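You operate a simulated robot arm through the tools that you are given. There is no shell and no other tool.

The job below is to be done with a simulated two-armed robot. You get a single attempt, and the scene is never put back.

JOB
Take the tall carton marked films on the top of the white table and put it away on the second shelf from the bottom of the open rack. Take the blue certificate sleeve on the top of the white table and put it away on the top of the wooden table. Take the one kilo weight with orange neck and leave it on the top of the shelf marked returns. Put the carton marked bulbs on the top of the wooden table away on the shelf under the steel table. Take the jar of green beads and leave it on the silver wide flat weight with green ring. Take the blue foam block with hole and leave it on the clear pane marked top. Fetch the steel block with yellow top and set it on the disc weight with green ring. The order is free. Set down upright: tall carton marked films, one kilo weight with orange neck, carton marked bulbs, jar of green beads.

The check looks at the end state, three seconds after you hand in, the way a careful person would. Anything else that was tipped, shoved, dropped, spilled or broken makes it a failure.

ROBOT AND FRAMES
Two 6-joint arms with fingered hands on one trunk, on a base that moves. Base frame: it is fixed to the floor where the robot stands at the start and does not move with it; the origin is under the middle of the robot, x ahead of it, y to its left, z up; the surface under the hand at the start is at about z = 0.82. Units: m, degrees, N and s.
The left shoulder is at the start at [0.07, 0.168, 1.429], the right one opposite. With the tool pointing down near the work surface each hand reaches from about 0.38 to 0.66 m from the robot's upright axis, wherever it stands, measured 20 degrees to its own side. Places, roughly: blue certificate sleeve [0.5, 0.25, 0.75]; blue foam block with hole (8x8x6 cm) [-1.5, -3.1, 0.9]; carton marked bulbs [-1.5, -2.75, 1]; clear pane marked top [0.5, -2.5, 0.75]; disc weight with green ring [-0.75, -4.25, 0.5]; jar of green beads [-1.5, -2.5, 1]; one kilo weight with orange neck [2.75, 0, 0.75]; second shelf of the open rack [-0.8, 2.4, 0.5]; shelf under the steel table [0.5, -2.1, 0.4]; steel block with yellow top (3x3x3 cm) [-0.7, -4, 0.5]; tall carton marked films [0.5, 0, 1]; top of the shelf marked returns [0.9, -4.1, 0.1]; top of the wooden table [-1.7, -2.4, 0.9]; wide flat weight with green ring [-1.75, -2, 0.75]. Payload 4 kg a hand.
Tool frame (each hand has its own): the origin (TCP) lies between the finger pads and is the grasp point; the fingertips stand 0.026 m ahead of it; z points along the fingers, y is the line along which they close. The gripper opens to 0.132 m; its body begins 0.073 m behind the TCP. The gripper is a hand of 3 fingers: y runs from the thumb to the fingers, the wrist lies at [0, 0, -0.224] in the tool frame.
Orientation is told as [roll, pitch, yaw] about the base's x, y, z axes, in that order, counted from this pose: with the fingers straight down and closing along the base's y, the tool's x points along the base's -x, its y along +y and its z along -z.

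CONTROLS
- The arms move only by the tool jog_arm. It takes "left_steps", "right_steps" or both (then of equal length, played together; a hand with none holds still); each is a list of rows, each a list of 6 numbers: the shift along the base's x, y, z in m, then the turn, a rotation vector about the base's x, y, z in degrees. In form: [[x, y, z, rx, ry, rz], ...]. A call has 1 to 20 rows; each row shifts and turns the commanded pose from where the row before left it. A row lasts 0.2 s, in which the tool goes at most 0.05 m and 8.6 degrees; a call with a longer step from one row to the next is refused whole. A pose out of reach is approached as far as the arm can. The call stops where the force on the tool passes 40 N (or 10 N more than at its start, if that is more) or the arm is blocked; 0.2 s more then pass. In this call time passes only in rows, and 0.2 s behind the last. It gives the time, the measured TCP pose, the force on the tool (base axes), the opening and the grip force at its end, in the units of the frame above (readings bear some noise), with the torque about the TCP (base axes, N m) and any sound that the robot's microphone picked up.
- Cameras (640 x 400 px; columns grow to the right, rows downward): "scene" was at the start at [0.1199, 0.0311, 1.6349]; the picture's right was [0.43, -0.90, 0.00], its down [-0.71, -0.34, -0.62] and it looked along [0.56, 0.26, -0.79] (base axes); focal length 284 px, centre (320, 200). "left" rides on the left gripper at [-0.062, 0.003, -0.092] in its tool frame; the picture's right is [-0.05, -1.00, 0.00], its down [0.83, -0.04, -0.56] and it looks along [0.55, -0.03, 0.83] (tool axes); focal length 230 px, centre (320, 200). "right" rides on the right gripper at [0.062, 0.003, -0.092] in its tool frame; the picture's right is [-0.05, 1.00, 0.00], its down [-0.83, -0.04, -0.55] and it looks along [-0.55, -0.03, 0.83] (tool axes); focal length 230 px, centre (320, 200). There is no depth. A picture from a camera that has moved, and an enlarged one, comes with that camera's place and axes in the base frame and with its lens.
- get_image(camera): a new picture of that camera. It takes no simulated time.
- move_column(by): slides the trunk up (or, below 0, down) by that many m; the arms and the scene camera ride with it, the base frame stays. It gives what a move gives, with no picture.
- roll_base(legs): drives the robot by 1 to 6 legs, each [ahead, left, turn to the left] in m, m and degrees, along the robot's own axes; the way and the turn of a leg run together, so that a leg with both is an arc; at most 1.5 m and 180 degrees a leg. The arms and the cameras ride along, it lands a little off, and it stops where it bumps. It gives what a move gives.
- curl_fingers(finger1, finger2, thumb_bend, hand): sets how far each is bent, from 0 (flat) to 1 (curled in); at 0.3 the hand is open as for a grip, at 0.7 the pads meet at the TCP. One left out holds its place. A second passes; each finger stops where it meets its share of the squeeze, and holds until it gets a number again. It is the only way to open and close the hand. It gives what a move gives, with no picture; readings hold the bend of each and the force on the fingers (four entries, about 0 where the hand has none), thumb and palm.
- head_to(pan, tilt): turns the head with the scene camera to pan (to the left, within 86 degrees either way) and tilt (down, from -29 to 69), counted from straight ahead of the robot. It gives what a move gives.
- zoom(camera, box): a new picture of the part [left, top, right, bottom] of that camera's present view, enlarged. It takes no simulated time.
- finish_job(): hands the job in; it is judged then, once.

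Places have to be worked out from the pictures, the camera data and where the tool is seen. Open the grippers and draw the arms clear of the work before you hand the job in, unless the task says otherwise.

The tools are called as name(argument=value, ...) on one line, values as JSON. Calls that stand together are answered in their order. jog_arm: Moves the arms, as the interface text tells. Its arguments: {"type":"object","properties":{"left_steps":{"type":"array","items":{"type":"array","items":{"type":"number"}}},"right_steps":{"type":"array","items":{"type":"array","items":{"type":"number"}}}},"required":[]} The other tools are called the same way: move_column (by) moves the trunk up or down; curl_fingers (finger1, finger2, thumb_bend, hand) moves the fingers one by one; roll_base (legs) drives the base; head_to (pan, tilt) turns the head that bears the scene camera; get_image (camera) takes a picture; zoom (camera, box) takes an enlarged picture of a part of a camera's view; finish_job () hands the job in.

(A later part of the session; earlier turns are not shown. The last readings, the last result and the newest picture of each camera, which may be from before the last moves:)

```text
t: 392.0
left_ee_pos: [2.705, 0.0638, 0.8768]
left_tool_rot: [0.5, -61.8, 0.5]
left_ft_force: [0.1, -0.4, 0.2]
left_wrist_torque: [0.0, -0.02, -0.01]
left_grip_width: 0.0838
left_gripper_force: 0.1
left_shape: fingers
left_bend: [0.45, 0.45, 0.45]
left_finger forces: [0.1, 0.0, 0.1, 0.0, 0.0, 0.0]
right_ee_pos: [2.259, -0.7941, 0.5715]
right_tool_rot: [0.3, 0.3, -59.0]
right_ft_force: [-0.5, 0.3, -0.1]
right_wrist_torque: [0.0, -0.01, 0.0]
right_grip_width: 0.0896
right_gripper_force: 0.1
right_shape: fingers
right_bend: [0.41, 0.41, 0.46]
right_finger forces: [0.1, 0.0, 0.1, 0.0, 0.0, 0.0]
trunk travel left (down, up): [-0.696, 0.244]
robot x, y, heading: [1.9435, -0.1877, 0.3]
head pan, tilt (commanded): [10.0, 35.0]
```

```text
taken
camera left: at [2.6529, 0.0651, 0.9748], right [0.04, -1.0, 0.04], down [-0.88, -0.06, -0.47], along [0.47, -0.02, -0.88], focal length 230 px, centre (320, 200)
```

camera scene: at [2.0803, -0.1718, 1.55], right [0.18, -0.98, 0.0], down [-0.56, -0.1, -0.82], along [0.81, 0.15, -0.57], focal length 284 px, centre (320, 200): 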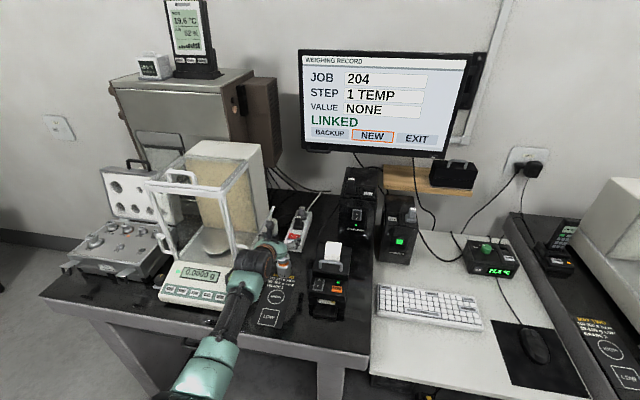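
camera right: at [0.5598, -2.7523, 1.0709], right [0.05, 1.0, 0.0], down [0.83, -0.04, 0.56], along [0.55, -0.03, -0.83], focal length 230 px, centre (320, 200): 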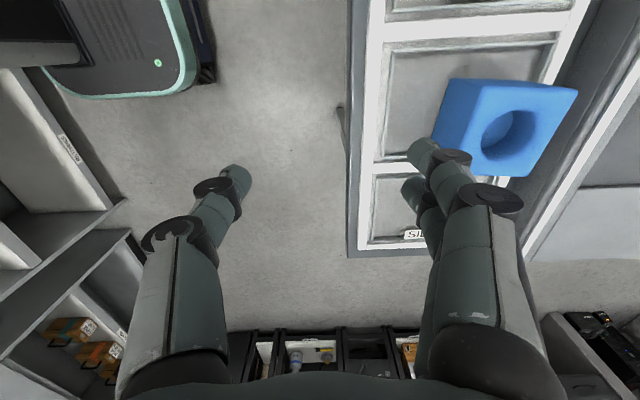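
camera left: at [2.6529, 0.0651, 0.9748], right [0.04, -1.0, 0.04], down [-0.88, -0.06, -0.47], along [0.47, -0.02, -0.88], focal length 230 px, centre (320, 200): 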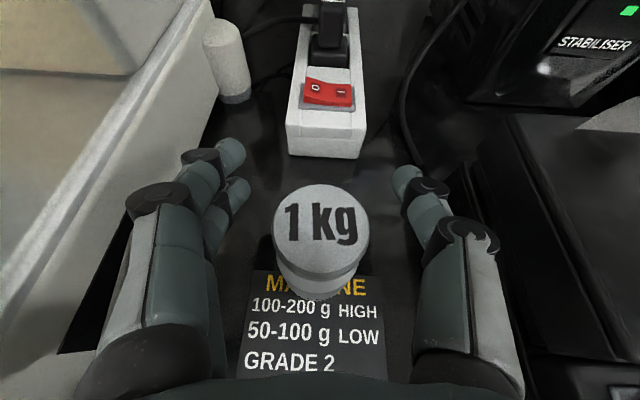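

The knob looks slightly nearer/higher than assumed (axis ≈2.694, top ≈0.88). I pull back 5 mm and lower in careful steps.

jog_arm(left_steps=[[-0.006, -0.003, 0, 0, 0, 0]])

move_column(by=-0.022)

move_column(by=-0.006)

get_image(camera="left")

```text
t: 392.4
left_ee_pos: [2.6995, 0.0606, 0.8751]
left_tool_rot: [0.5, -61.7, 0.4]
left_ft_force: [0.2, 0.2, 0.4]
left_wrist_torque: [-0.01, -0.02, 0.04]
left_grip_width: 0.084
left_gripper_force: 0.1
left_shape: fingers
left_bend: [0.45, 0.45, 0.45]
left_finger forces: [0.0, 0.0, 0.0, 0.0, 0.1, 0.0]
right_ee_pos: [2.259, -0.7943, 0.5714]
right_tool_rot: [0.2, 0.3, -59.1]
right_ft_force: [0.2, -1.1, 0.4]
right_wrist_torque: [-0.03, -0.03, -0.02]
right_grip_width: 0.0895
right_gripper_force: 0.1
right_shape: fingers
right_bend: [0.41, 0.41, 0.46]
right_finger forces: [0.0, 0.0, 0.0, 0.0, 0.0, 0.1]
trunk travel left (down, up): [-0.696, 0.244]
robot x, y, heading: [1.9406, -0.1839, 0.1]
head pan, tilt (commanded): [10.0, 35.0]
```

```text
t: 393.1
left_ee_pos: [2.6993, 0.0605, 0.8538]
left_tool_rot: [0.5, -61.8, 0.4]
left_ft_force: [-0.3, 0.6, -0.8]
left_wrist_torque: [-0.01, -0.02, 0.0]
left_grip_width: 0.084
left_gripper_force: 0.0
left_shape: fingers
left_bend: [0.45, 0.45, 0.45]
left_finger forces: [0.0, 0.0, 0.1, 0.0, 0.0, 0.0]
right_ee_pos: [2.2591, -0.7934, 0.5504]
right_tool_rot: [0.2, 0.2, -59.1]
right_ft_force: [0.1, -1.0, 0.1]
right_wrist_torque: [0.01, -0.02, 0.02]
right_grip_width: 0.0896
right_gripper_force: 0.0
right_shape: fingers
right_bend: [0.41, 0.41, 0.46]
right_finger forces: [0.0, 0.0, 0.1, 0.0, 0.0, 0.0]
trunk travel left (down, up): [-0.674, 0.266]
robot x, y, heading: [1.9432, -0.1879, 0.2]
head pan, tilt (commanded): [10.0, 35.0]
```

```text
t: 393.6
left_ee_pos: [2.6991, 0.0613, 0.8479]
left_tool_rot: [0.5, -61.8, 0.4]
left_ft_force: [0.1, -0.4, -0.2]
left_wrist_torque: [-0.01, -0.01, 0.0]
left_grip_width: 0.0839
left_gripper_force: 0.0
left_shape: fingers
left_bend: [0.45, 0.45, 0.45]
left_finger forces: [0.0, 0.0, 0.0, 0.0, 0.1, 0.0]
right_ee_pos: [2.2594, -0.7944, 0.5433]
right_tool_rot: [0.3, 0.2, -59.1]
right_ft_force: [0.3, 0.7, -0.7]
right_wrist_torque: [-0.02, -0.02, 0.0]
right_grip_width: 0.0892
right_gripper_force: 0.1
right_shape: fingers
right_bend: [0.41, 0.41, 0.46]
right_finger forces: [0.0, 0.1, 0.0, 0.1, 0.0, 0.0]
trunk travel left (down, up): [-0.668, 0.272]
robot x, y, heading: [1.9433, -0.1858, 0.4]
head pan, tilt (commanded): [10.0, 35.0]
```

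```text
taken
camera left: at [2.6473, 0.0621, 0.9465], right [0.04, -1.0, 0.04], down [-0.88, -0.06, -0.47], along [0.47, -0.02, -0.88], focal length 230 px, centre (320, 200)
```

left: 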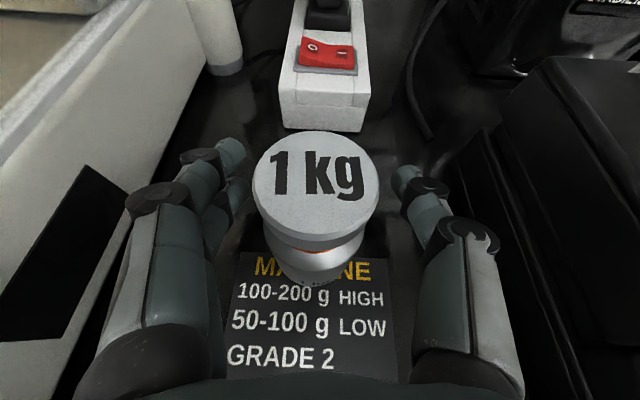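

move_column(by=-0.005)

move_column(by=-0.005)

```text
t: 394.1
left_ee_pos: [2.6997, 0.0604, 0.8425]
left_tool_rot: [0.5, -61.8, 0.4]
left_ft_force: [0.2, -0.9, 0.2]
left_wrist_torque: [-0.01, -0.02, -0.01]
left_grip_width: 0.0843
left_gripper_force: 0.0
left_shape: fingers
left_bend: [0.45, 0.45, 0.45]
left_finger forces: [0.1, 0.1, 0.1, 0.0, 0.0, 0.0]
right_ee_pos: [2.2593, -0.7937, 0.538]
right_tool_rot: [0.4, 0.3, -59.1]
right_ft_force: [0.2, -0.8, 0.4]
right_wrist_torque: [0.0, 0.0, -0.02]
right_grip_width: 0.0894
right_gripper_force: 0.0
right_shape: fingers
right_bend: [0.41, 0.41, 0.46]
right_finger forces: [0.0, 0.0, 0.1, 0.0, 0.0, 0.0]
trunk travel left (down, up): [-0.663, 0.277]
robot x, y, heading: [1.9418, -0.1845, 0.4]
head pan, tilt (commanded): [10.0, 35.0]
```

```text
t: 394.7
left_ee_pos: [2.7009, 0.0602, 0.8373]
left_tool_rot: [0.5, -61.9, 0.5]
left_ft_force: [-0.1, -0.1, 0.1]
left_wrist_torque: [-0.04, -0.01, -0.02]
left_grip_width: 0.0838
left_gripper_force: 0.1
left_shape: fingers
left_bend: [0.45, 0.45, 0.45]
left_finger forces: [0.0, 0.0, 0.1, 0.0, 0.0, 0.1]
right_ee_pos: [2.2605, -0.7942, 0.5334]
right_tool_rot: [0.3, 0.3, -59.0]
right_ft_force: [0.5, -0.1, 0.4]
right_wrist_torque: [-0.02, -0.02, 0.02]
right_grip_width: 0.0894
right_gripper_force: 0.2
right_shape: fingers
right_bend: [0.41, 0.41, 0.46]
right_finger forces: [0.0, 0.2, 0.0, 0.1, 0.0, 0.0]
trunk travel left (down, up): [-0.658, 0.282]
robot x, y, heading: [1.9402, -0.1851, 0.3]
head pan, tilt (commanded): [10.0, 35.0]
```

move_column(by=-0.005)

get_image(camera="left")

zoom(camera="scene", box=[220, 200, 380, 310])

```text
t: 395.2
left_ee_pos: [2.6998, 0.0604, 0.8332]
left_tool_rot: [0.5, -61.8, 0.5]
left_ft_force: [-0.7, 0.8, -0.1]
left_wrist_torque: [-0.04, -0.02, 0.01]
left_grip_width: 0.0837
left_gripper_force: 0.0
left_shape: fingers
left_bend: [0.45, 0.45, 0.45]
left_finger forces: [0.0, 0.0, 0.0, 0.1, 0.0, 0.0]
right_ee_pos: [2.2595, -0.793, 0.5285]
right_tool_rot: [0.4, 0.3, -59.1]
right_ft_force: [0.8, 0.2, -0.1]
right_wrist_torque: [0.02, 0.0, -0.02]
right_grip_width: 0.0895
right_gripper_force: 0.0
right_shape: fingers
right_bend: [0.41, 0.41, 0.46]
right_finger forces: [0.0, 0.0, 0.1, 0.0, 0.0, 0.0]
trunk travel left (down, up): [-0.653, 0.287]
robot x, y, heading: [1.9457, -0.1859, 0.3]
head pan, tilt (commanded): [10.0, 35.0]
```

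```text
taken
camera left: at [2.6474, 0.0621, 0.9315], right [0.04, -1.0, 0.04], down [-0.88, -0.06, -0.47], along [0.47, -0.02, -0.88], focal length 230 px, centre (320, 200)
```

left: 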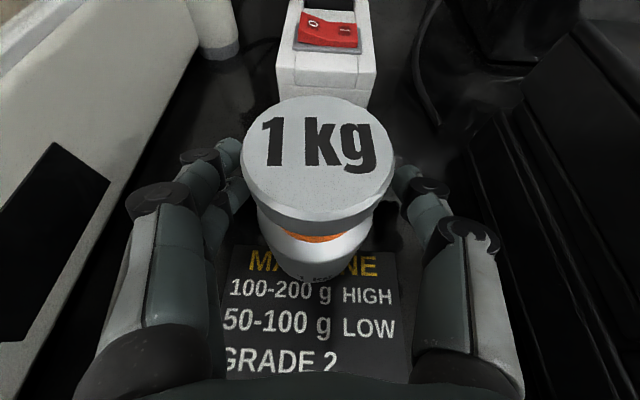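

```text
3.64 times, centred on (300, 255) of scene
camera zoom: at [2.0814, -0.1718, 1.4368], right [0.18, -0.98, 0.0], down [-0.56, -0.1, -0.82], along [0.81, 0.15, -0.57], focal length 1031 px, centre (393, 0)
```

zoom: 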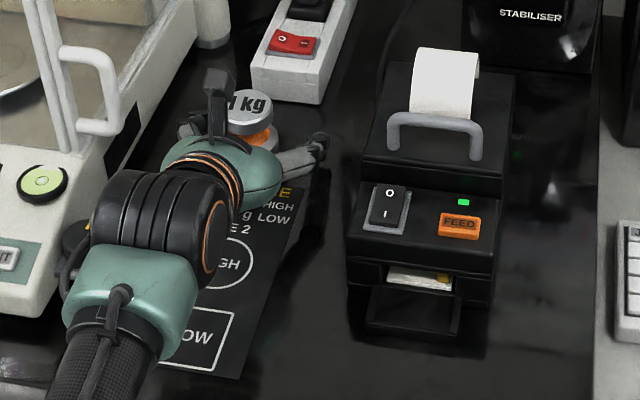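

move_column(by=-0.005)

move_column(by=-0.004)

```text
t: 395.8
left_ee_pos: [2.6996, 0.0606, 0.8299]
left_tool_rot: [0.6, -62.1, 0.4]
left_ft_force: [0.7, 0.1, 3.7]
left_wrist_torque: [0.15, -0.03, -0.05]
left_grip_width: 0.0839
left_gripper_force: 2.1
left_shape: fingers
left_bend: [0.45, 0.45, 0.45]
left_finger forces: [0.0, 3.5, 0.1, 0.0, 0.0, 0.0]
right_ee_pos: [2.2603, -0.7935, 0.5232]
right_tool_rot: [0.3, 0.3, -59.1]
right_ft_force: [0.0, 0.3, -1.2]
right_wrist_torque: [0.01, -0.01, 0.02]
right_grip_width: 0.0898
right_gripper_force: 0.0
right_shape: fingers
right_bend: [0.41, 0.41, 0.46]
right_finger forces: [0.0, 0.1, 0.1, 0.0, 0.1, 0.1]
trunk travel left (down, up): [-0.648, 0.292]
robot x, y, heading: [1.9428, -0.1893, 0.2]
head pan, tilt (commanded): [10.0, 35.0]
```

```text
t: 396.3
left_ee_pos: [2.6999, 0.0609, 0.8283]
left_tool_rot: [0.8, -62.3, 0.3]
left_ft_force: [1.9, -1.4, 12.3]
left_wrist_torque: [0.72, -0.32, -0.12]
left_grip_width: 0.0843
left_gripper_force: 6.6
left_shape: fingers
left_bend: [0.45, 0.45, 0.45]
left_finger forces: [0.1, 12.9, 0.0, 0.0, 0.0, 0.1]
right_ee_pos: [2.2592, -0.7948, 0.5188]
right_tool_rot: [0.3, 0.3, -59.0]
right_ft_force: [0.4, -0.5, -0.1]
right_wrist_torque: [0.0, -0.01, -0.01]
right_grip_width: 0.0896
right_gripper_force: 0.1
right_shape: fingers
right_bend: [0.41, 0.41, 0.46]
right_finger forces: [0.0, 0.0, 0.0, 0.0, 0.0, 0.1]
trunk travel left (down, up): [-0.644, 0.296]
robot x, y, heading: [1.9436, -0.1865, 0.2]
head pan, tilt (commanded): [10.0, 35.0]
```

The lower finger touched the bench (z≈0.785). I raise 6 mm and close on the weight.

move_column(by=0.007)

curl_fingers(hand="left", finger1=0.75, finger2=0.75, thumb_bend=0.75)

get_image(camera="left")

```text
t: 396.9
left_ee_pos: [2.6997, 0.0588, 0.8292]
left_tool_rot: [0.6, -61.7, 0.7]
left_ft_force: [-0.5, 0.5, 4.2]
left_wrist_torque: [0.22, -0.05, -0.03]
left_grip_width: 0.0839
left_gripper_force: 2.4
left_shape: fingers
left_bend: [0.45, 0.45, 0.45]
left_finger forces: [0.0, 4.4, 0.1, 0.0, 0.1, 0.0]
right_ee_pos: [2.2599, -0.7941, 0.5267]
right_tool_rot: [0.3, 0.3, -59.0]
right_ft_force: [-0.2, -0.4, -0.1]
right_wrist_torque: [0.02, -0.02, 0.02]
right_grip_width: 0.0896
right_gripper_force: 0.1
right_shape: fingers
right_bend: [0.41, 0.41, 0.46]
right_finger forces: [0.0, 0.0, 0.0, 0.1, 0.1, 0.1]
trunk travel left (down, up): [-0.651, 0.289]
robot x, y, heading: [1.9432, -0.1835, 0.2]
head pan, tilt (commanded): [10.0, 35.0]
```

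```text
t: 397.9
left_ee_pos: [2.7006, 0.0607, 0.8276]
left_tool_rot: [0.4, -61.5, 0.6]
left_ft_force: [-1.2, -0.8, -0.9]
left_wrist_torque: [0.13, -0.03, -0.01]
left_grip_width: 0.0131
left_gripper_force: 18.3
left_shape: fingers
left_bend: [0.73, 0.66, 0.69]
left_finger forces: [8.1, 9.3, 0.0, 0.0, 18.6, 0.1]
right_ee_pos: [2.2593, -0.7941, 0.5256]
right_tool_rot: [0.2, 0.3, -59.0]
right_ft_force: [0.6, -0.7, -0.1]
right_wrist_torque: [-0.01, 0.02, 0.03]
right_grip_width: 0.0894
right_gripper_force: 0.1
right_shape: fingers
right_bend: [0.41, 0.41, 0.46]
right_finger forces: [0.1, 0.1, 0.0, 0.0, 0.1, 0.1]
trunk travel left (down, up): [-0.651, 0.289]
robot x, y, heading: [1.9432, -0.1829, 0.3]
head pan, tilt (commanded): [10.0, 35.0]
```

```text
taken
camera left: at [2.6475, 0.0621, 0.9277], right [0.04, -1.0, 0.04], down [-0.88, -0.06, -0.47], along [0.47, -0.02, -0.88], focal length 230 px, centre (320, 200)
```

left: 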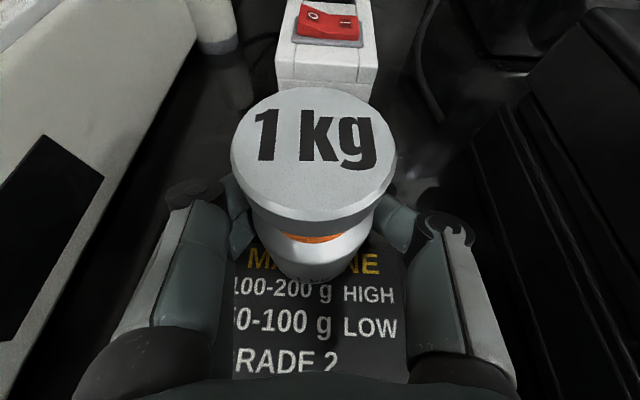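

The fingertips closed behind the weight's middle; for a firmer hold of 1 kg I reopen, retreat ~9 mm, and grip again around the axis.

curl_fingers(hand="left", finger1=0.45, finger2=0.45, thumb_bend=0.45)

move_column(by=0.005)

get_image(camera="left")

```text
t: 398.9
left_ee_pos: [2.6994, 0.061, 0.8298]
left_tool_rot: [0.5, -61.8, 0.5]
left_ft_force: [-0.2, 0.2, 0.5]
left_wrist_torque: [0.0, -0.03, -0.01]
left_grip_width: 0.0841
left_gripper_force: 0.1
left_shape: fingers
left_bend: [0.45, 0.45, 0.45]
left_finger forces: [0.1, 0.0, 0.0, 0.1, 0.0, 0.1]
right_ee_pos: [2.26, -0.7934, 0.5273]
right_tool_rot: [0.1, 0.4, -59.0]
right_ft_force: [0.8, 0.6, -0.1]
right_wrist_torque: [0.01, 0.05, -0.01]
right_grip_width: 0.0894
right_gripper_force: 0.2
right_shape: fingers
right_bend: [0.41, 0.41, 0.46]
right_finger forces: [0.0, 0.0, 0.0, 0.0, 0.0, 0.1]
trunk travel left (down, up): [-0.651, 0.289]
robot x, y, heading: [1.9437, -0.188, 0.0]
head pan, tilt (commanded): [10.0, 35.0]
```

```text
t: 399.4
left_ee_pos: [2.7, 0.0602, 0.8348]
left_tool_rot: [0.4, -61.8, 0.5]
left_ft_force: [-0.4, 1.2, 0.6]
left_wrist_torque: [0.02, -0.01, 0.0]
left_grip_width: 0.0839
left_gripper_force: 0.0
left_shape: fingers
left_bend: [0.45, 0.45, 0.45]
left_finger forces: [0.0, 0.0, 0.1, 0.1, 0.0, 0.0]
right_ee_pos: [2.2594, -0.794, 0.531]
right_tool_rot: [0.3, 0.3, -59.0]
right_ft_force: [0.1, -0.3, -0.6]
right_wrist_torque: [-0.02, -0.02, -0.02]
right_grip_width: 0.0894
right_gripper_force: 0.1
right_shape: fingers
right_bend: [0.41, 0.41, 0.46]
right_finger forces: [0.1, 0.0, 0.0, 0.1, 0.1, 0.0]
trunk travel left (down, up): [-0.656, 0.284]
robot x, y, heading: [1.9425, -0.1863, 0.2]
head pan, tilt (commanded): [10.0, 35.0]
```

```text
taken
camera left: at [2.6474, 0.0621, 0.9344], right [0.04, -1.0, 0.04], down [-0.88, -0.06, -0.47], along [0.47, -0.02, -0.88], focal length 230 px, centre (320, 200)
```

left: 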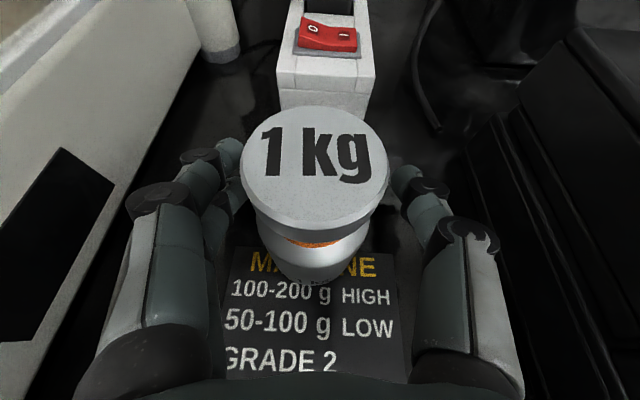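

jog_arm(left_steps=[[-0.006, 0.001, 0, 0, 0, 0], [-0.005, 0.001, 0, 0, 0, 0]])

move_column(by=-0.004)

curl_fingers(hand="left", finger1=0.75, finger2=0.75, thumb_bend=0.75)

get_image(camera="left")

```text
t: 400.0
left_ee_pos: [2.6901, 0.0617, 0.8349]
left_tool_rot: [0.5, -61.9, 0.5]
left_ft_force: [0.0, 0.5, -1.4]
left_wrist_torque: [0.02, -0.01, 0.01]
left_grip_width: 0.084
left_gripper_force: 0.1
left_shape: fingers
left_bend: [0.45, 0.45, 0.45]
left_finger forces: [0.0, 0.0, 0.0, 0.0, 0.0, 0.0]
right_ee_pos: [2.2595, -0.7945, 0.5304]
right_tool_rot: [0.3, 0.4, -59.1]
right_ft_force: [0.3, 0.2, -0.3]
right_wrist_torque: [0.01, 0.0, 0.0]
right_grip_width: 0.0892
right_gripper_force: 0.1
right_shape: fingers
right_bend: [0.41, 0.41, 0.46]
right_finger forces: [0.1, 0.0, 0.1, 0.1, 0.0, 0.0]
trunk travel left (down, up): [-0.656, 0.284]
robot x, y, heading: [1.9449, -0.185, 0.3]
head pan, tilt (commanded): [10.0, 35.0]
```

```text
t: 400.5
left_ee_pos: [2.6887, 0.0615, 0.8306]
left_tool_rot: [0.5, -61.9, 0.5]
left_ft_force: [0.4, -0.3, -0.1]
left_wrist_torque: [-0.01, -0.01, -0.01]
left_grip_width: 0.084
left_gripper_force: 0.0
left_shape: fingers
left_bend: [0.45, 0.45, 0.45]
left_finger forces: [0.0, 0.0, 0.0, 0.1, 0.1, 0.1]
right_ee_pos: [2.2598, -0.7941, 0.5273]
right_tool_rot: [0.4, 0.3, -59.0]
right_ft_force: [0.1, 0.0, -0.3]
right_wrist_torque: [-0.01, -0.04, 0.0]
right_grip_width: 0.0895
right_gripper_force: 0.2
right_shape: fingers
right_bend: [0.41, 0.41, 0.46]
right_finger forces: [0.1, 0.0, 0.0, 0.1, 0.1, 0.1]
trunk travel left (down, up): [-0.652, 0.288]
robot x, y, heading: [1.9427, -0.1849, 0.2]
head pan, tilt (commanded): [10.0, 35.0]
```

```text
t: 401.5
left_ee_pos: [2.6901, 0.0612, 0.8301]
left_tool_rot: [0.5, -61.8, 0.5]
left_ft_force: [2.8, -1.5, 0.0]
left_wrist_torque: [0.08, 0.0, -0.05]
left_grip_width: 0.0263
left_gripper_force: 18.9
left_shape: fingers
left_bend: [0.67, 0.6, 0.66]
left_finger forces: [9.9, 8.8, 0.1, 0.1, 19.6, 0.0]
right_ee_pos: [2.2601, -0.7945, 0.5259]
right_tool_rot: [0.1, 0.3, -59.1]
right_ft_force: [0.5, -0.3, 0.0]
right_wrist_torque: [0.01, 0.01, 0.01]
right_grip_width: 0.0895
right_gripper_force: 0.1
right_shape: fingers
right_bend: [0.41, 0.41, 0.46]
right_finger forces: [0.1, 0.1, 0.0, 0.0, 0.1, 0.0]
trunk travel left (down, up): [-0.652, 0.288]
robot x, y, heading: [1.9401, -0.1849, 0.4]
head pan, tilt (commanded): [10.0, 35.0]
```

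```text
taken
camera left: at [2.6371, 0.0628, 0.9296], right [0.04, -1.0, 0.04], down [-0.88, -0.06, -0.47], along [0.47, -0.02, -0.88], focal length 230 px, centre (320, 200)
```

left: 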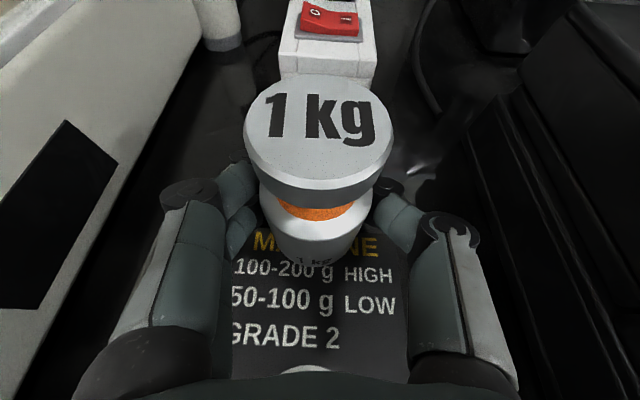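

Better grip. I lift 2 cm and check.

move_column(by=0.02)

get_image(camera="left")

```text
t: 402.2
left_ee_pos: [2.6904, 0.0624, 0.8523]
left_tool_rot: [0.6, -62.0, 0.6]
left_ft_force: [3.0, 0.4, 0.9]
left_wrist_torque: [0.02, -0.03, 0.01]
left_grip_width: 0.0001
left_gripper_force: 2.4
left_shape: fingers
left_bend: [0.73, 0.69, 0.73]
left_finger forces: [0.0, 2.9, 0.1, 0.0, 3.0, 0.0]
right_ee_pos: [2.2599, -0.7953, 0.5471]
right_tool_rot: [0.3, 0.2, -59.1]
right_ft_force: [0.3, 0.7, -0.1]
right_wrist_torque: [0.0, 0.03, 0.02]
right_grip_width: 0.0894
right_gripper_force: 0.0
right_shape: fingers
right_bend: [0.41, 0.41, 0.46]
right_finger forces: [0.1, 0.1, 0.0, 0.0, 0.1, 0.1]
trunk travel left (down, up): [-0.672, 0.268]
robot x, y, heading: [1.9436, -0.1868, 0.3]
head pan, tilt (commanded): [10.0, 35.0]
```

```text
taken
camera left: at [2.6373, 0.0634, 0.9508], right [0.04, -1.0, 0.04], down [-0.88, -0.06, -0.47], along [0.47, -0.02, -0.88], focal length 230 px, centre (320, 200)
```

left: 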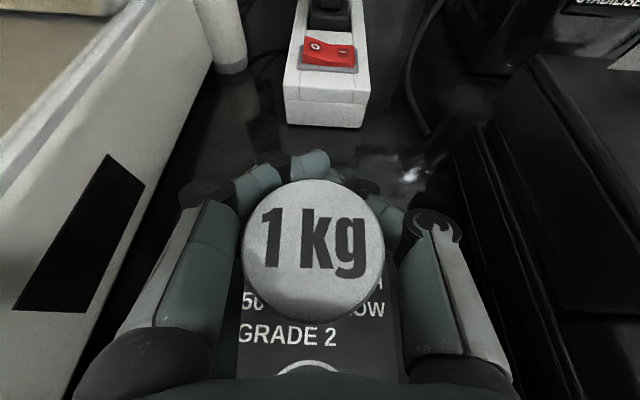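

The fingers slipped past and squeezed the weight toward the palm. I check how it stands before doing anything else.

zoom(camera="scene", box=[230, 190, 350, 280])

zoom(camera="left", box=[180, 120, 460, 380])

```text
4.44 times, centred on (290, 235) of scene
camera zoom: at [2.0823, -0.1719, 1.4559], right [0.18, -0.98, 0.0], down [-0.56, -0.1, -0.82], along [0.81, 0.15, -0.57], focal length 1260 px, centre (453, 44)
```

zoom: 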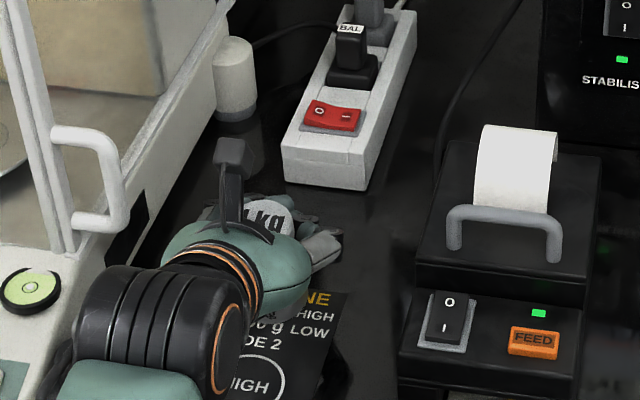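

```text
1.54 times, centred on (320, 250) of left
camera zoom: at [2.6373, 0.0634, 0.9508], right [0.04, -1.0, 0.04], down [-0.88, -0.06, -0.47], along [0.47, -0.02, -0.88], focal length 354 px, centre (320, 123)
```

zoom: 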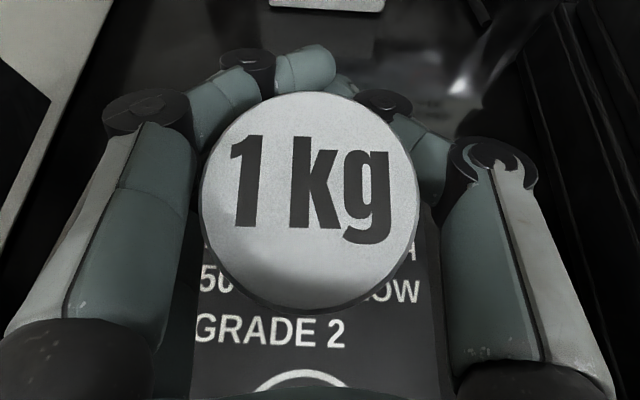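

The weight is tilted toward my palm, hooked behind its neck by the closed fingers. I ease the hand forward (+x) in small steps, so it can rock gently back upright against the fingers.

jog_arm(left_steps=[[0.004, 0, 0, 0, 0, 0], [0.004, 0, 0, 0, 0, 0], [0.004, 0, 0, 0, 0, 0]])

zoom(camera="left", box=[180, 120, 460, 380])

```text
t: 403.0
left_ee_pos: [2.7006, 0.061, 0.852]
left_tool_rot: [0.5, -61.7, 0.6]
left_ft_force: [0.1, -1.1, 0.1]
left_wrist_torque: [0.04, -0.01, 0.01]
left_grip_width: 0.0
left_gripper_force: 0.0
left_shape: fingers
left_bend: [0.73, 0.7, 0.73]
left_finger forces: [0.0, 0.0, 0.0, 0.1, 0.0, 0.1]
right_ee_pos: [2.2595, -0.7945, 0.5466]
right_tool_rot: [0.2, 0.4, -59.1]
right_ft_force: [-0.3, 0.0, -0.4]
right_wrist_torque: [0.03, 0.01, -0.03]
right_grip_width: 0.0896
right_gripper_force: 0.0
right_shape: fingers
right_bend: [0.41, 0.41, 0.46]
right_finger forces: [0.0, 0.0, 0.0, 0.1, 0.0, 0.0]
trunk travel left (down, up): [-0.672, 0.268]
robot x, y, heading: [1.941, -0.1817, 0.3]
head pan, tilt (commanded): [10.0, 35.0]
```

```text
1.54 times, centred on (320, 250) of left
camera zoom: at [2.6487, 0.0629, 0.9499], right [0.04, -1.0, 0.04], down [-0.88, -0.06, -0.47], along [0.47, -0.02, -0.88], focal length 354 px, centre (320, 123)
```

zoom: 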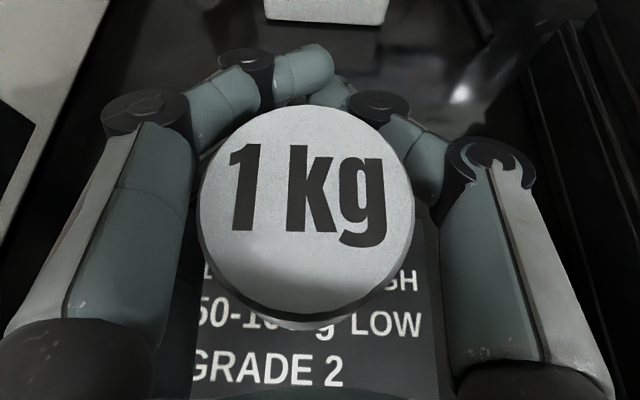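

The weight is upright again, now at about (2.666,0.063). The slip came from gripping with the tips beyond its middle. I'll reopen, rise above it, and re-grip with the fingertips exactly beside its axis.

curl_fingers(hand="left", finger1=0.44, finger2=0.44, thumb_bend=0.44)

get_image(camera="left")

```text
t: 404.0
left_ee_pos: [2.7005, 0.0615, 0.8495]
left_tool_rot: [0.5, -61.7, 0.5]
left_ft_force: [0.0, -0.2, -0.4]
left_wrist_torque: [0.01, -0.05, -0.02]
left_grip_width: 0.0874
left_gripper_force: 0.1
left_shape: fingers
left_bend: [0.44, 0.44, 0.44]
left_finger forces: [0.0, 0.0, 0.1, 0.0, 0.1, 0.0]
right_ee_pos: [2.2596, -0.7941, 0.5478]
right_tool_rot: [0.3, 0.4, -59.2]
right_ft_force: [0.1, 0.1, -0.4]
right_wrist_torque: [0.01, -0.03, 0.02]
right_grip_width: 0.0896
right_gripper_force: 0.0
right_shape: fingers
right_bend: [0.41, 0.41, 0.46]
right_finger forces: [0.0, 0.0, 0.0, 0.0, 0.0, 0.0]
trunk travel left (down, up): [-0.672, 0.268]
robot x, y, heading: [1.9382, -0.1865, 0.3]
head pan, tilt (commanded): [10.0, 35.0]
```

```text
taken
camera left: at [2.6484, 0.063, 0.9497], right [0.04, -1.0, 0.04], down [-0.88, -0.06, -0.47], along [0.47, -0.02, -0.88], focal length 230 px, centre (320, 200)
```

left: 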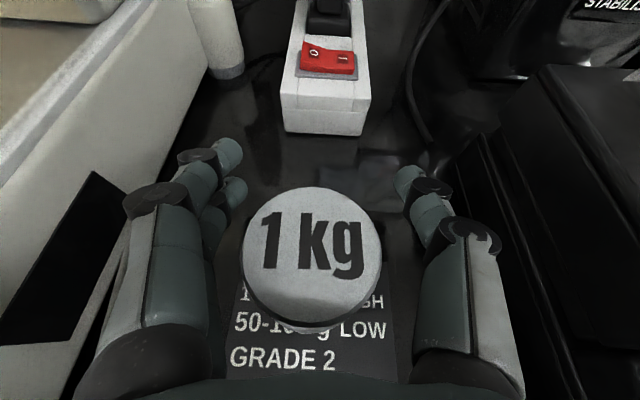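

move_column(by=0.085)

curl_fingers(hand="left", finger1=0.52, finger2=0.52, thumb_bend=0.54)

jog_arm(left_steps=[[-0.016, 0.001, 0, 0, 0, 0], [-0.016, 0, 0, 0, 0, 0], [-0.015, 0, 0, 0, 0, 0]])

get_image(camera="left")

```text
t: 405.2
left_ee_pos: [2.7026, 0.0616, 0.9356]
left_tool_rot: [0.5, -61.8, 0.6]
left_ft_force: [0.0, 0.2, -0.5]
left_wrist_torque: [-0.07, 0.01, -0.01]
left_grip_width: 0.0873
left_gripper_force: 0.0
left_shape: fingers
left_bend: [0.44, 0.44, 0.44]
left_finger forces: [0.1, 0.0, 0.0, 0.1, 0.1, 0.0]
right_ee_pos: [2.2591, -0.7945, 0.6313]
right_tool_rot: [0.2, 0.2, -59.1]
right_ft_force: [0.2, 0.0, -0.6]
right_wrist_torque: [0.0, 0.02, 0.01]
right_grip_width: 0.0895
right_gripper_force: 0.1
right_shape: fingers
right_bend: [0.41, 0.41, 0.46]
right_finger forces: [0.0, 0.1, 0.0, 0.0, 0.0, 0.0]
trunk travel left (down, up): [-0.757, 0.183]
robot x, y, heading: [1.9437, -0.187, 0.2]
head pan, tilt (commanded): [10.0, 35.0]
```

```text
t: 406.2
left_ee_pos: [2.7013, 0.0614, 0.9363]
left_tool_rot: [0.4, -61.9, 0.4]
left_ft_force: [-0.2, -0.4, 0.1]
left_wrist_torque: [0.01, 0.02, 0.0]
left_grip_width: 0.0581
left_gripper_force: 0.0
left_shape: fingers
left_bend: [0.52, 0.52, 0.54]
left_finger forces: [0.0, 0.0, 0.1, 0.0, 0.0, 0.1]
right_ee_pos: [2.2592, -0.794, 0.6312]
right_tool_rot: [0.3, 0.4, -59.1]
right_ft_force: [-0.2, 0.4, -0.5]
right_wrist_torque: [0.0, 0.01, -0.01]
right_grip_width: 0.0894
right_gripper_force: 0.1
right_shape: fingers
right_bend: [0.41, 0.41, 0.46]
right_finger forces: [0.0, 0.0, 0.1, 0.0, 0.0, 0.0]
trunk travel left (down, up): [-0.757, 0.183]
robot x, y, heading: [1.9438, -0.1897, 0.5]
head pan, tilt (commanded): [10.0, 35.0]
```

```text
t: 407.0
left_ee_pos: [2.6538, 0.061, 0.9347]
left_tool_rot: [0.5, -61.8, 0.5]
left_ft_force: [-0.2, 0.2, 0.1]
left_wrist_torque: [0.03, 0.0, 0.01]
left_grip_width: 0.0585
left_gripper_force: 0.1
left_shape: fingers
left_bend: [0.52, 0.52, 0.54]
left_finger forces: [0.0, 0.0, 0.0, 0.1, 0.1, 0.0]
right_ee_pos: [2.2592, -0.7941, 0.6328]
right_tool_rot: [0.3, 0.3, -59.1]
right_ft_force: [0.3, -0.3, 0.2]
right_wrist_torque: [0.02, -0.02, -0.02]
right_grip_width: 0.0891
right_gripper_force: 0.1
right_shape: fingers
right_bend: [0.41, 0.41, 0.46]
right_finger forces: [0.0, 0.0, 0.0, 0.1, 0.0, 0.0]
trunk travel left (down, up): [-0.757, 0.183]
robot x, y, heading: [1.9432, -0.1888, 0.1]
head pan, tilt (commanded): [10.0, 35.0]
```

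```text
taken
camera left: at [2.6004, 0.0628, 1.0342], right [0.04, -1.0, 0.04], down [-0.88, -0.06, -0.47], along [0.47, -0.02, -0.88], focal length 230 px, centre (320, 200)
```

left: 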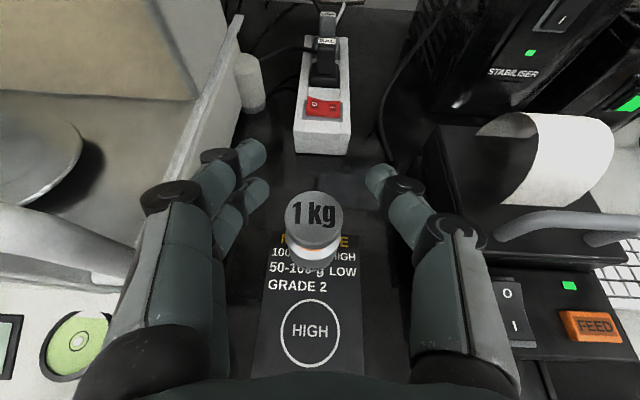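

Aligned: the tips will straddle the axis. I descend in two steps.

move_column(by=-0.085)

get_image(camera="left")

move_column(by=-0.02)

```text
t: 408.2
left_ee_pos: [2.6536, 0.0601, 0.8507]
left_tool_rot: [0.5, -61.8, 0.5]
left_ft_force: [-0.8, -0.1, -0.6]
left_wrist_torque: [-0.02, 0.02, -0.01]
left_grip_width: 0.0583
left_gripper_force: 0.1
left_shape: fingers
left_bend: [0.52, 0.52, 0.54]
left_finger forces: [0.0, 0.0, 0.1, 0.0, 0.0, 0.0]
right_ee_pos: [2.2597, -0.7945, 0.5475]
right_tool_rot: [0.4, 0.3, -59.2]
right_ft_force: [-0.1, -0.5, -0.7]
right_wrist_torque: [-0.01, 0.0, -0.01]
right_grip_width: 0.0894
right_gripper_force: 0.1
right_shape: fingers
right_bend: [0.41, 0.41, 0.46]
right_finger forces: [0.0, 0.0, 0.1, 0.1, 0.0, 0.0]
trunk travel left (down, up): [-0.672, 0.268]
robot x, y, heading: [1.9436, -0.1867, 0.0]
head pan, tilt (commanded): [10.0, 35.0]
```

```text
taken
camera left: at [2.6008, 0.063, 0.949], right [0.04, -1.0, 0.04], down [-0.88, -0.06, -0.47], along [0.47, -0.02, -0.88], focal length 230 px, centre (320, 200)
```

left: 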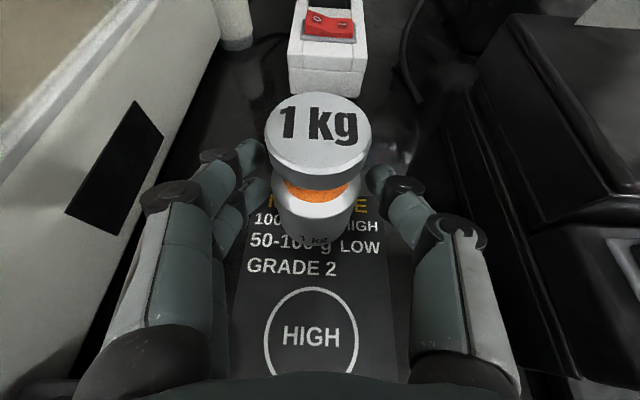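

```text
t: 408.9
left_ee_pos: [2.6526, 0.061, 0.83]
left_tool_rot: [0.5, -61.8, 0.6]
left_ft_force: [-0.2, 0.1, 0.0]
left_wrist_torque: [0.0, 0.0, -0.02]
left_grip_width: 0.0585
left_gripper_force: 0.0
left_shape: fingers
left_bend: [0.52, 0.52, 0.54]
left_finger forces: [0.0, 0.0, 0.0, 0.1, 0.0, 0.1]
right_ee_pos: [2.2598, -0.7942, 0.5258]
right_tool_rot: [0.4, 0.4, -59.2]
right_ft_force: [0.3, 0.6, 0.6]
right_wrist_torque: [-0.01, 0.0, -0.01]
right_grip_width: 0.0894
right_gripper_force: 0.0
right_shape: fingers
right_bend: [0.41, 0.41, 0.46]
right_finger forces: [0.0, 0.0, 0.1, 0.0, 0.0, 0.0]
trunk travel left (down, up): [-0.652, 0.288]
robot x, y, heading: [1.9421, -0.1865, 0.5]
head pan, tilt (commanded): [10.0, 35.0]
```

move_column(by=-0.005)

curl_fingers(hand="left", finger1=0.7, finger2=0.7, thumb_bend=0.7)

get_image(camera="left")

```text
t: 409.4
left_ee_pos: [2.6534, 0.0608, 0.8285]
left_tool_rot: [0.7, -62.2, 0.4]
left_ft_force: [0.7, 0.2, 10.6]
left_wrist_torque: [0.41, -0.24, -0.03]
left_grip_width: 0.0583
left_gripper_force: 4.9
left_shape: fingers
left_bend: [0.52, 0.52, 0.54]
left_finger forces: [0.0, 10.4, 0.0, 0.0, 0.0, 0.0]
right_ee_pos: [2.2588, -0.7952, 0.5216]
right_tool_rot: [0.3, 0.3, -59.2]
right_ft_force: [-0.8, -0.4, -0.4]
right_wrist_torque: [0.0, -0.01, 0.0]
right_grip_width: 0.0896
right_gripper_force: 0.0
right_shape: fingers
right_bend: [0.41, 0.41, 0.46]
right_finger forces: [0.1, 0.1, 0.1, 0.0, 0.0, 0.0]
trunk travel left (down, up): [-0.647, 0.293]
robot x, y, heading: [1.9411, -0.1831, 0.4]
head pan, tilt (commanded): [10.0, 35.0]
```

```text
t: 410.4
left_ee_pos: [2.6539, 0.0622, 0.8284]
left_tool_rot: [0.7, -62.2, 0.4]
left_ft_force: [7.5, 5.8, 16.6]
left_wrist_torque: [0.77, -0.45, 0.01]
left_grip_width: 0.0426
left_gripper_force: 23.8
left_shape: fingers
left_bend: [0.57, 0.57, 0.63]
left_finger forces: [9.8, 23.6, 0.0, 0.0, 14.4, 0.0]
right_ee_pos: [2.2586, -0.7939, 0.5225]
right_tool_rot: [0.1, 0.3, -59.1]
right_ft_force: [-0.1, -0.4, 0.3]
right_wrist_torque: [-0.03, -0.01, 0.01]
right_grip_width: 0.0897
right_gripper_force: 0.1
right_shape: fingers
right_bend: [0.41, 0.41, 0.46]
right_finger forces: [0.0, 0.0, 0.0, 0.1, 0.0, 0.0]
trunk travel left (down, up): [-0.647, 0.293]
robot x, y, heading: [1.9428, -0.1829, 0.3]
head pan, tilt (commanded): [10.0, 35.0]
```

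```text
taken
camera left: at [2.6002, 0.0631, 0.9275], right [0.04, -1.0, 0.04], down [-0.88, -0.06, -0.48], along [0.48, -0.02, -0.88], focal length 230 px, centre (320, 200)
```

left: 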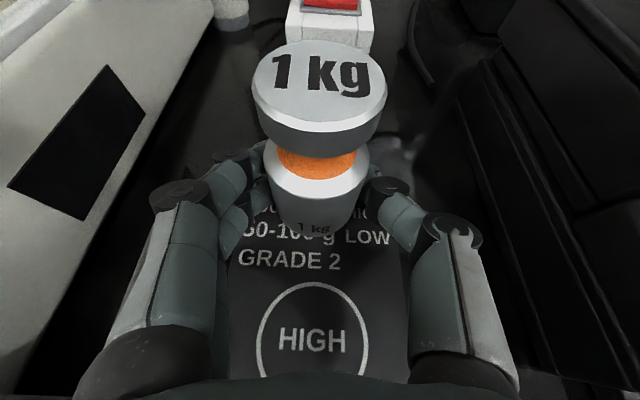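

Now the width reads 4.3 cm — a proper grip on the body. I tighten a little and lift by small steps.

curl_fingers(hand="left", finger1=0.8, finger2=0.8, thumb_bend=0.8)

move_column(by=0.005)

move_column(by=0.006)

get_image(camera="left")

```text
t: 411.4
left_ee_pos: [2.6531, 0.0592, 0.8284]
left_tool_rot: [0.5, -62.2, 0.5]
left_ft_force: [6.2, -4.8, 16.3]
left_wrist_torque: [0.68, -0.52, -0.27]
left_grip_width: 0.0418
left_gripper_force: 31.3
left_shape: fingers
left_bend: [0.56, 0.57, 0.66]
left_finger forces: [8.9, 29.5, 0.0, 0.1, 24.6, 0.0]
right_ee_pos: [2.2588, -0.7948, 0.521]
right_tool_rot: [0.4, 0.5, -59.1]
right_ft_force: [0.0, 0.2, 0.2]
right_wrist_torque: [-0.01, 0.02, 0.0]
right_grip_width: 0.0894
right_gripper_force: 0.1
right_shape: fingers
right_bend: [0.41, 0.41, 0.46]
right_finger forces: [0.0, 0.0, 0.0, 0.0, 0.0, 0.1]
trunk travel left (down, up): [-0.647, 0.293]
robot x, y, heading: [1.9395, -0.1848, 0.2]
head pan, tilt (commanded): [10.0, 35.0]
```

```text
t: 412.0
left_ee_pos: [2.6511, 0.0601, 0.8298]
left_tool_rot: [0.5, -61.6, 0.5]
left_ft_force: [4.9, -4.6, 7.1]
left_wrist_torque: [0.37, -0.31, -0.21]
left_grip_width: 0.0414
left_gripper_force: 28.5
left_shape: fingers
left_bend: [0.56, 0.57, 0.66]
left_finger forces: [8.6, 23.6, 0.0, 0.0, 24.3, 0.0]
right_ee_pos: [2.2582, -0.7933, 0.5259]
right_tool_rot: [0.2, 0.5, -59.0]
right_ft_force: [-0.4, -0.2, 0.0]
right_wrist_torque: [0.02, 0.01, 0.0]
right_grip_width: 0.0892
right_gripper_force: 0.1
right_shape: fingers
right_bend: [0.41, 0.41, 0.46]
right_finger forces: [0.0, 0.1, 0.1, 0.0, 0.0, 0.0]
trunk travel left (down, up): [-0.652, 0.288]
robot x, y, heading: [1.9415, -0.1882, 0.1]
head pan, tilt (commanded): [10.0, 35.0]
```

```text
t: 412.5
left_ee_pos: [2.6522, 0.0613, 0.8304]
left_tool_rot: [0.5, -60.9, 0.7]
left_ft_force: [0.1, -1.2, -0.4]
left_wrist_torque: [-0.03, 0.17, 0.03]
left_grip_width: 0.0412
left_gripper_force: 21.8
left_shape: fingers
left_bend: [0.56, 0.56, 0.66]
left_finger forces: [9.9, 10.9, 0.0, 0.0, 22.9, 0.1]
right_ee_pos: [2.2613, -0.7943, 0.5335]
right_tool_rot: [0.1, 0.2, -59.1]
right_ft_force: [0.0, 0.9, 0.6]
right_wrist_torque: [0.0, 0.0, 0.0]
right_grip_width: 0.0895
right_gripper_force: 0.1
right_shape: fingers
right_bend: [0.41, 0.41, 0.46]
right_finger forces: [0.1, 0.0, 0.0, 0.0, 0.0, 0.0]
trunk travel left (down, up): [-0.658, 0.282]
robot x, y, heading: [1.9416, -0.1843, 0.2]
head pan, tilt (commanded): [10.0, 35.0]
```

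```text
taken
camera left: at [2.6004, 0.0639, 0.9295], right [0.04, -1.0, 0.04], down [-0.89, -0.06, -0.46], along [0.46, -0.02, -0.89], focal length 230 px, centre (320, 200)
```

left: 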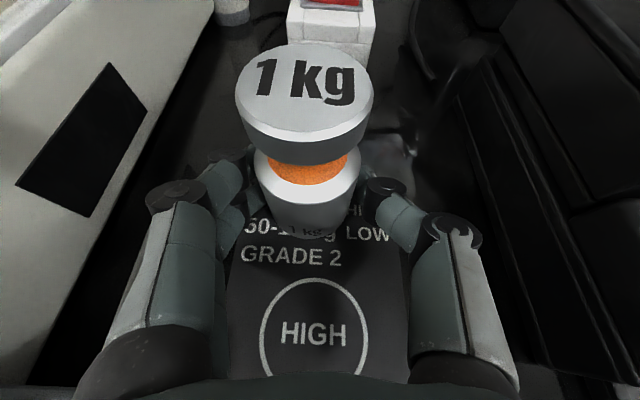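

move_column(by=0.008)

get_image(camera="left")

zoom(camera="scene", box=[230, 200, 350, 290])

```text
t: 413.1
left_ee_pos: [2.653, 0.0611, 0.8414]
left_tool_rot: [0.4, -61.6, 0.6]
left_ft_force: [0.7, -0.1, -9.7]
left_wrist_torque: [-0.03, 0.09, 0.0]
left_grip_width: 0.0413
left_gripper_force: 21.5
left_shape: fingers
left_bend: [0.56, 0.55, 0.66]
left_finger forces: [9.8, 10.9, 0.1, 0.0, 22.3, 0.0]
right_ee_pos: [2.2598, -0.7934, 0.5399]
right_tool_rot: [0.1, 0.4, -59.1]
right_ft_force: [-0.2, -0.3, 1.2]
right_wrist_torque: [0.0, 0.0, -0.03]
right_grip_width: 0.0896
right_gripper_force: 0.1
right_shape: fingers
right_bend: [0.41, 0.41, 0.46]
right_finger forces: [0.1, 0.0, 0.0, 0.0, 0.0, 0.0]
trunk travel left (down, up): [-0.666, 0.274]
robot x, y, heading: [1.9418, -0.1868, 0.1]
head pan, tilt (commanded): [10.0, 35.0]
```

```text
taken
camera left: at [2.6017, 0.0635, 0.9408], right [0.04, -1.0, 0.04], down [-0.88, -0.06, -0.47], along [0.47, -0.02, -0.88], focal length 230 px, centre (320, 200)
```

left: 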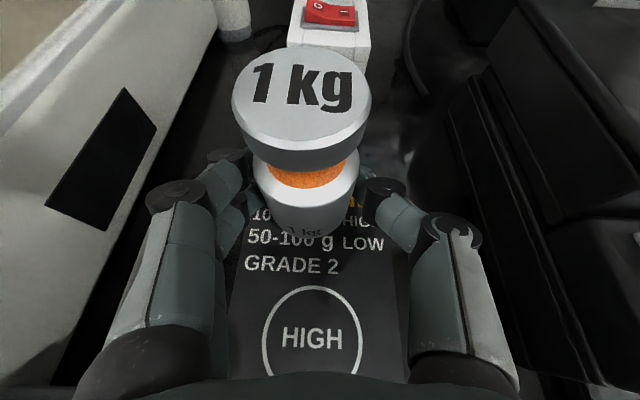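

```text
4.44 times, centred on (290, 245) of scene
camera zoom: at [2.0832, -0.1712, 1.4496], right [0.18, -0.98, 0.0], down [-0.57, -0.1, -0.82], along [0.81, 0.15, -0.57], focal length 1260 px, centre (453, 0)
```

zoom: 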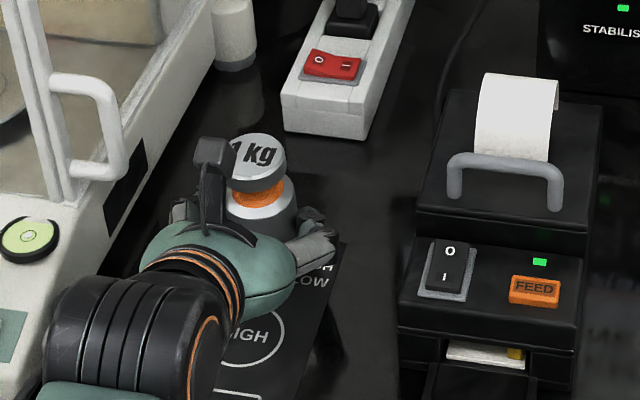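

The full 10 N is carried and the weight is upright. I lift further and back away slowly.

move_column(by=0.05)

get_image(camera="left")

roll_base(legs=[[-0.3, 0, 0]])

get_image(camera="left")

```text
t: 414.0
left_ee_pos: [2.6538, 0.0606, 0.8928]
left_tool_rot: [0.3, -61.6, 0.6]
left_ft_force: [0.6, -0.9, -9.7]
left_wrist_torque: [-0.03, 0.09, 0.01]
left_grip_width: 0.0411
left_gripper_force: 21.5
left_shape: fingers
left_bend: [0.56, 0.55, 0.66]
left_finger forces: [9.9, 11.0, 0.1, 0.0, 22.3, 0.1]
right_ee_pos: [2.2592, -0.7945, 0.5907]
right_tool_rot: [0.2, 0.3, -59.0]
right_ft_force: [0.7, -0.6, -0.6]
right_wrist_torque: [-0.02, -0.02, 0.0]
right_grip_width: 0.0893
right_gripper_force: 0.1
right_shape: fingers
right_bend: [0.41, 0.41, 0.46]
right_finger forces: [0.0, 0.0, 0.0, 0.0, 0.1, 0.0]
trunk travel left (down, up): [-0.716, 0.224]
robot x, y, heading: [1.9403, -0.1872, 0.4]
head pan, tilt (commanded): [10.0, 35.0]
```

```text
taken
camera left: at [2.6023, 0.0632, 0.9913], right [0.04, -1.0, 0.04], down [-0.88, -0.06, -0.47], along [0.47, -0.02, -0.88], focal length 230 px, centre (320, 200)
```

left: 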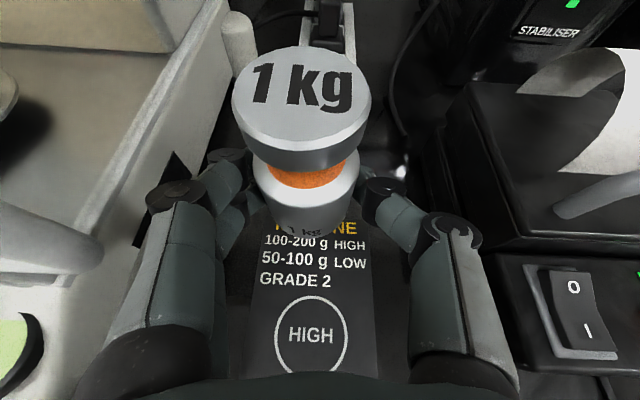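

```text
t: 416.1
left_ee_pos: [2.3487, 0.061, 0.891]
left_tool_rot: [0.4, -61.7, 0.8]
left_ft_force: [-0.3, 0.7, -9.3]
left_wrist_torque: [-0.08, 0.11, 0.02]
left_grip_width: 0.041
left_gripper_force: 21.4
left_shape: fingers
left_bend: [0.55, 0.55, 0.66]
left_finger forces: [9.6, 11.1, 0.0, 0.0, 22.1, 0.0]
right_ee_pos: [1.9578, -0.7945, 0.5908]
right_tool_rot: [0.1, 0.4, -59.0]
right_ft_force: [0.7, -0.1, 0.0]
right_wrist_torque: [0.0, 0.04, -0.01]
right_grip_width: 0.0894
right_gripper_force: 0.1
right_shape: fingers
right_bend: [0.41, 0.41, 0.46]
right_finger forces: [0.1, 0.0, 0.0, 0.0, 0.1, 0.0]
trunk travel left (down, up): [-0.716, 0.224]
robot x, y, heading: [1.6387, -0.1873, 0.7]
head pan, tilt (commanded): [10.0, 35.0]
```

```text
taken
camera left: at [2.2967, 0.0633, 0.9912], right [0.04, -1.0, 0.04], down [-0.88, -0.06, -0.47], along [0.47, -0.02, -0.88], focal length 230 px, centre (320, 200)
```

left: 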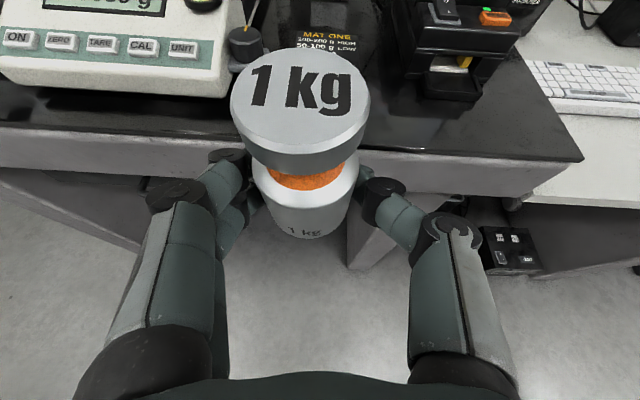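

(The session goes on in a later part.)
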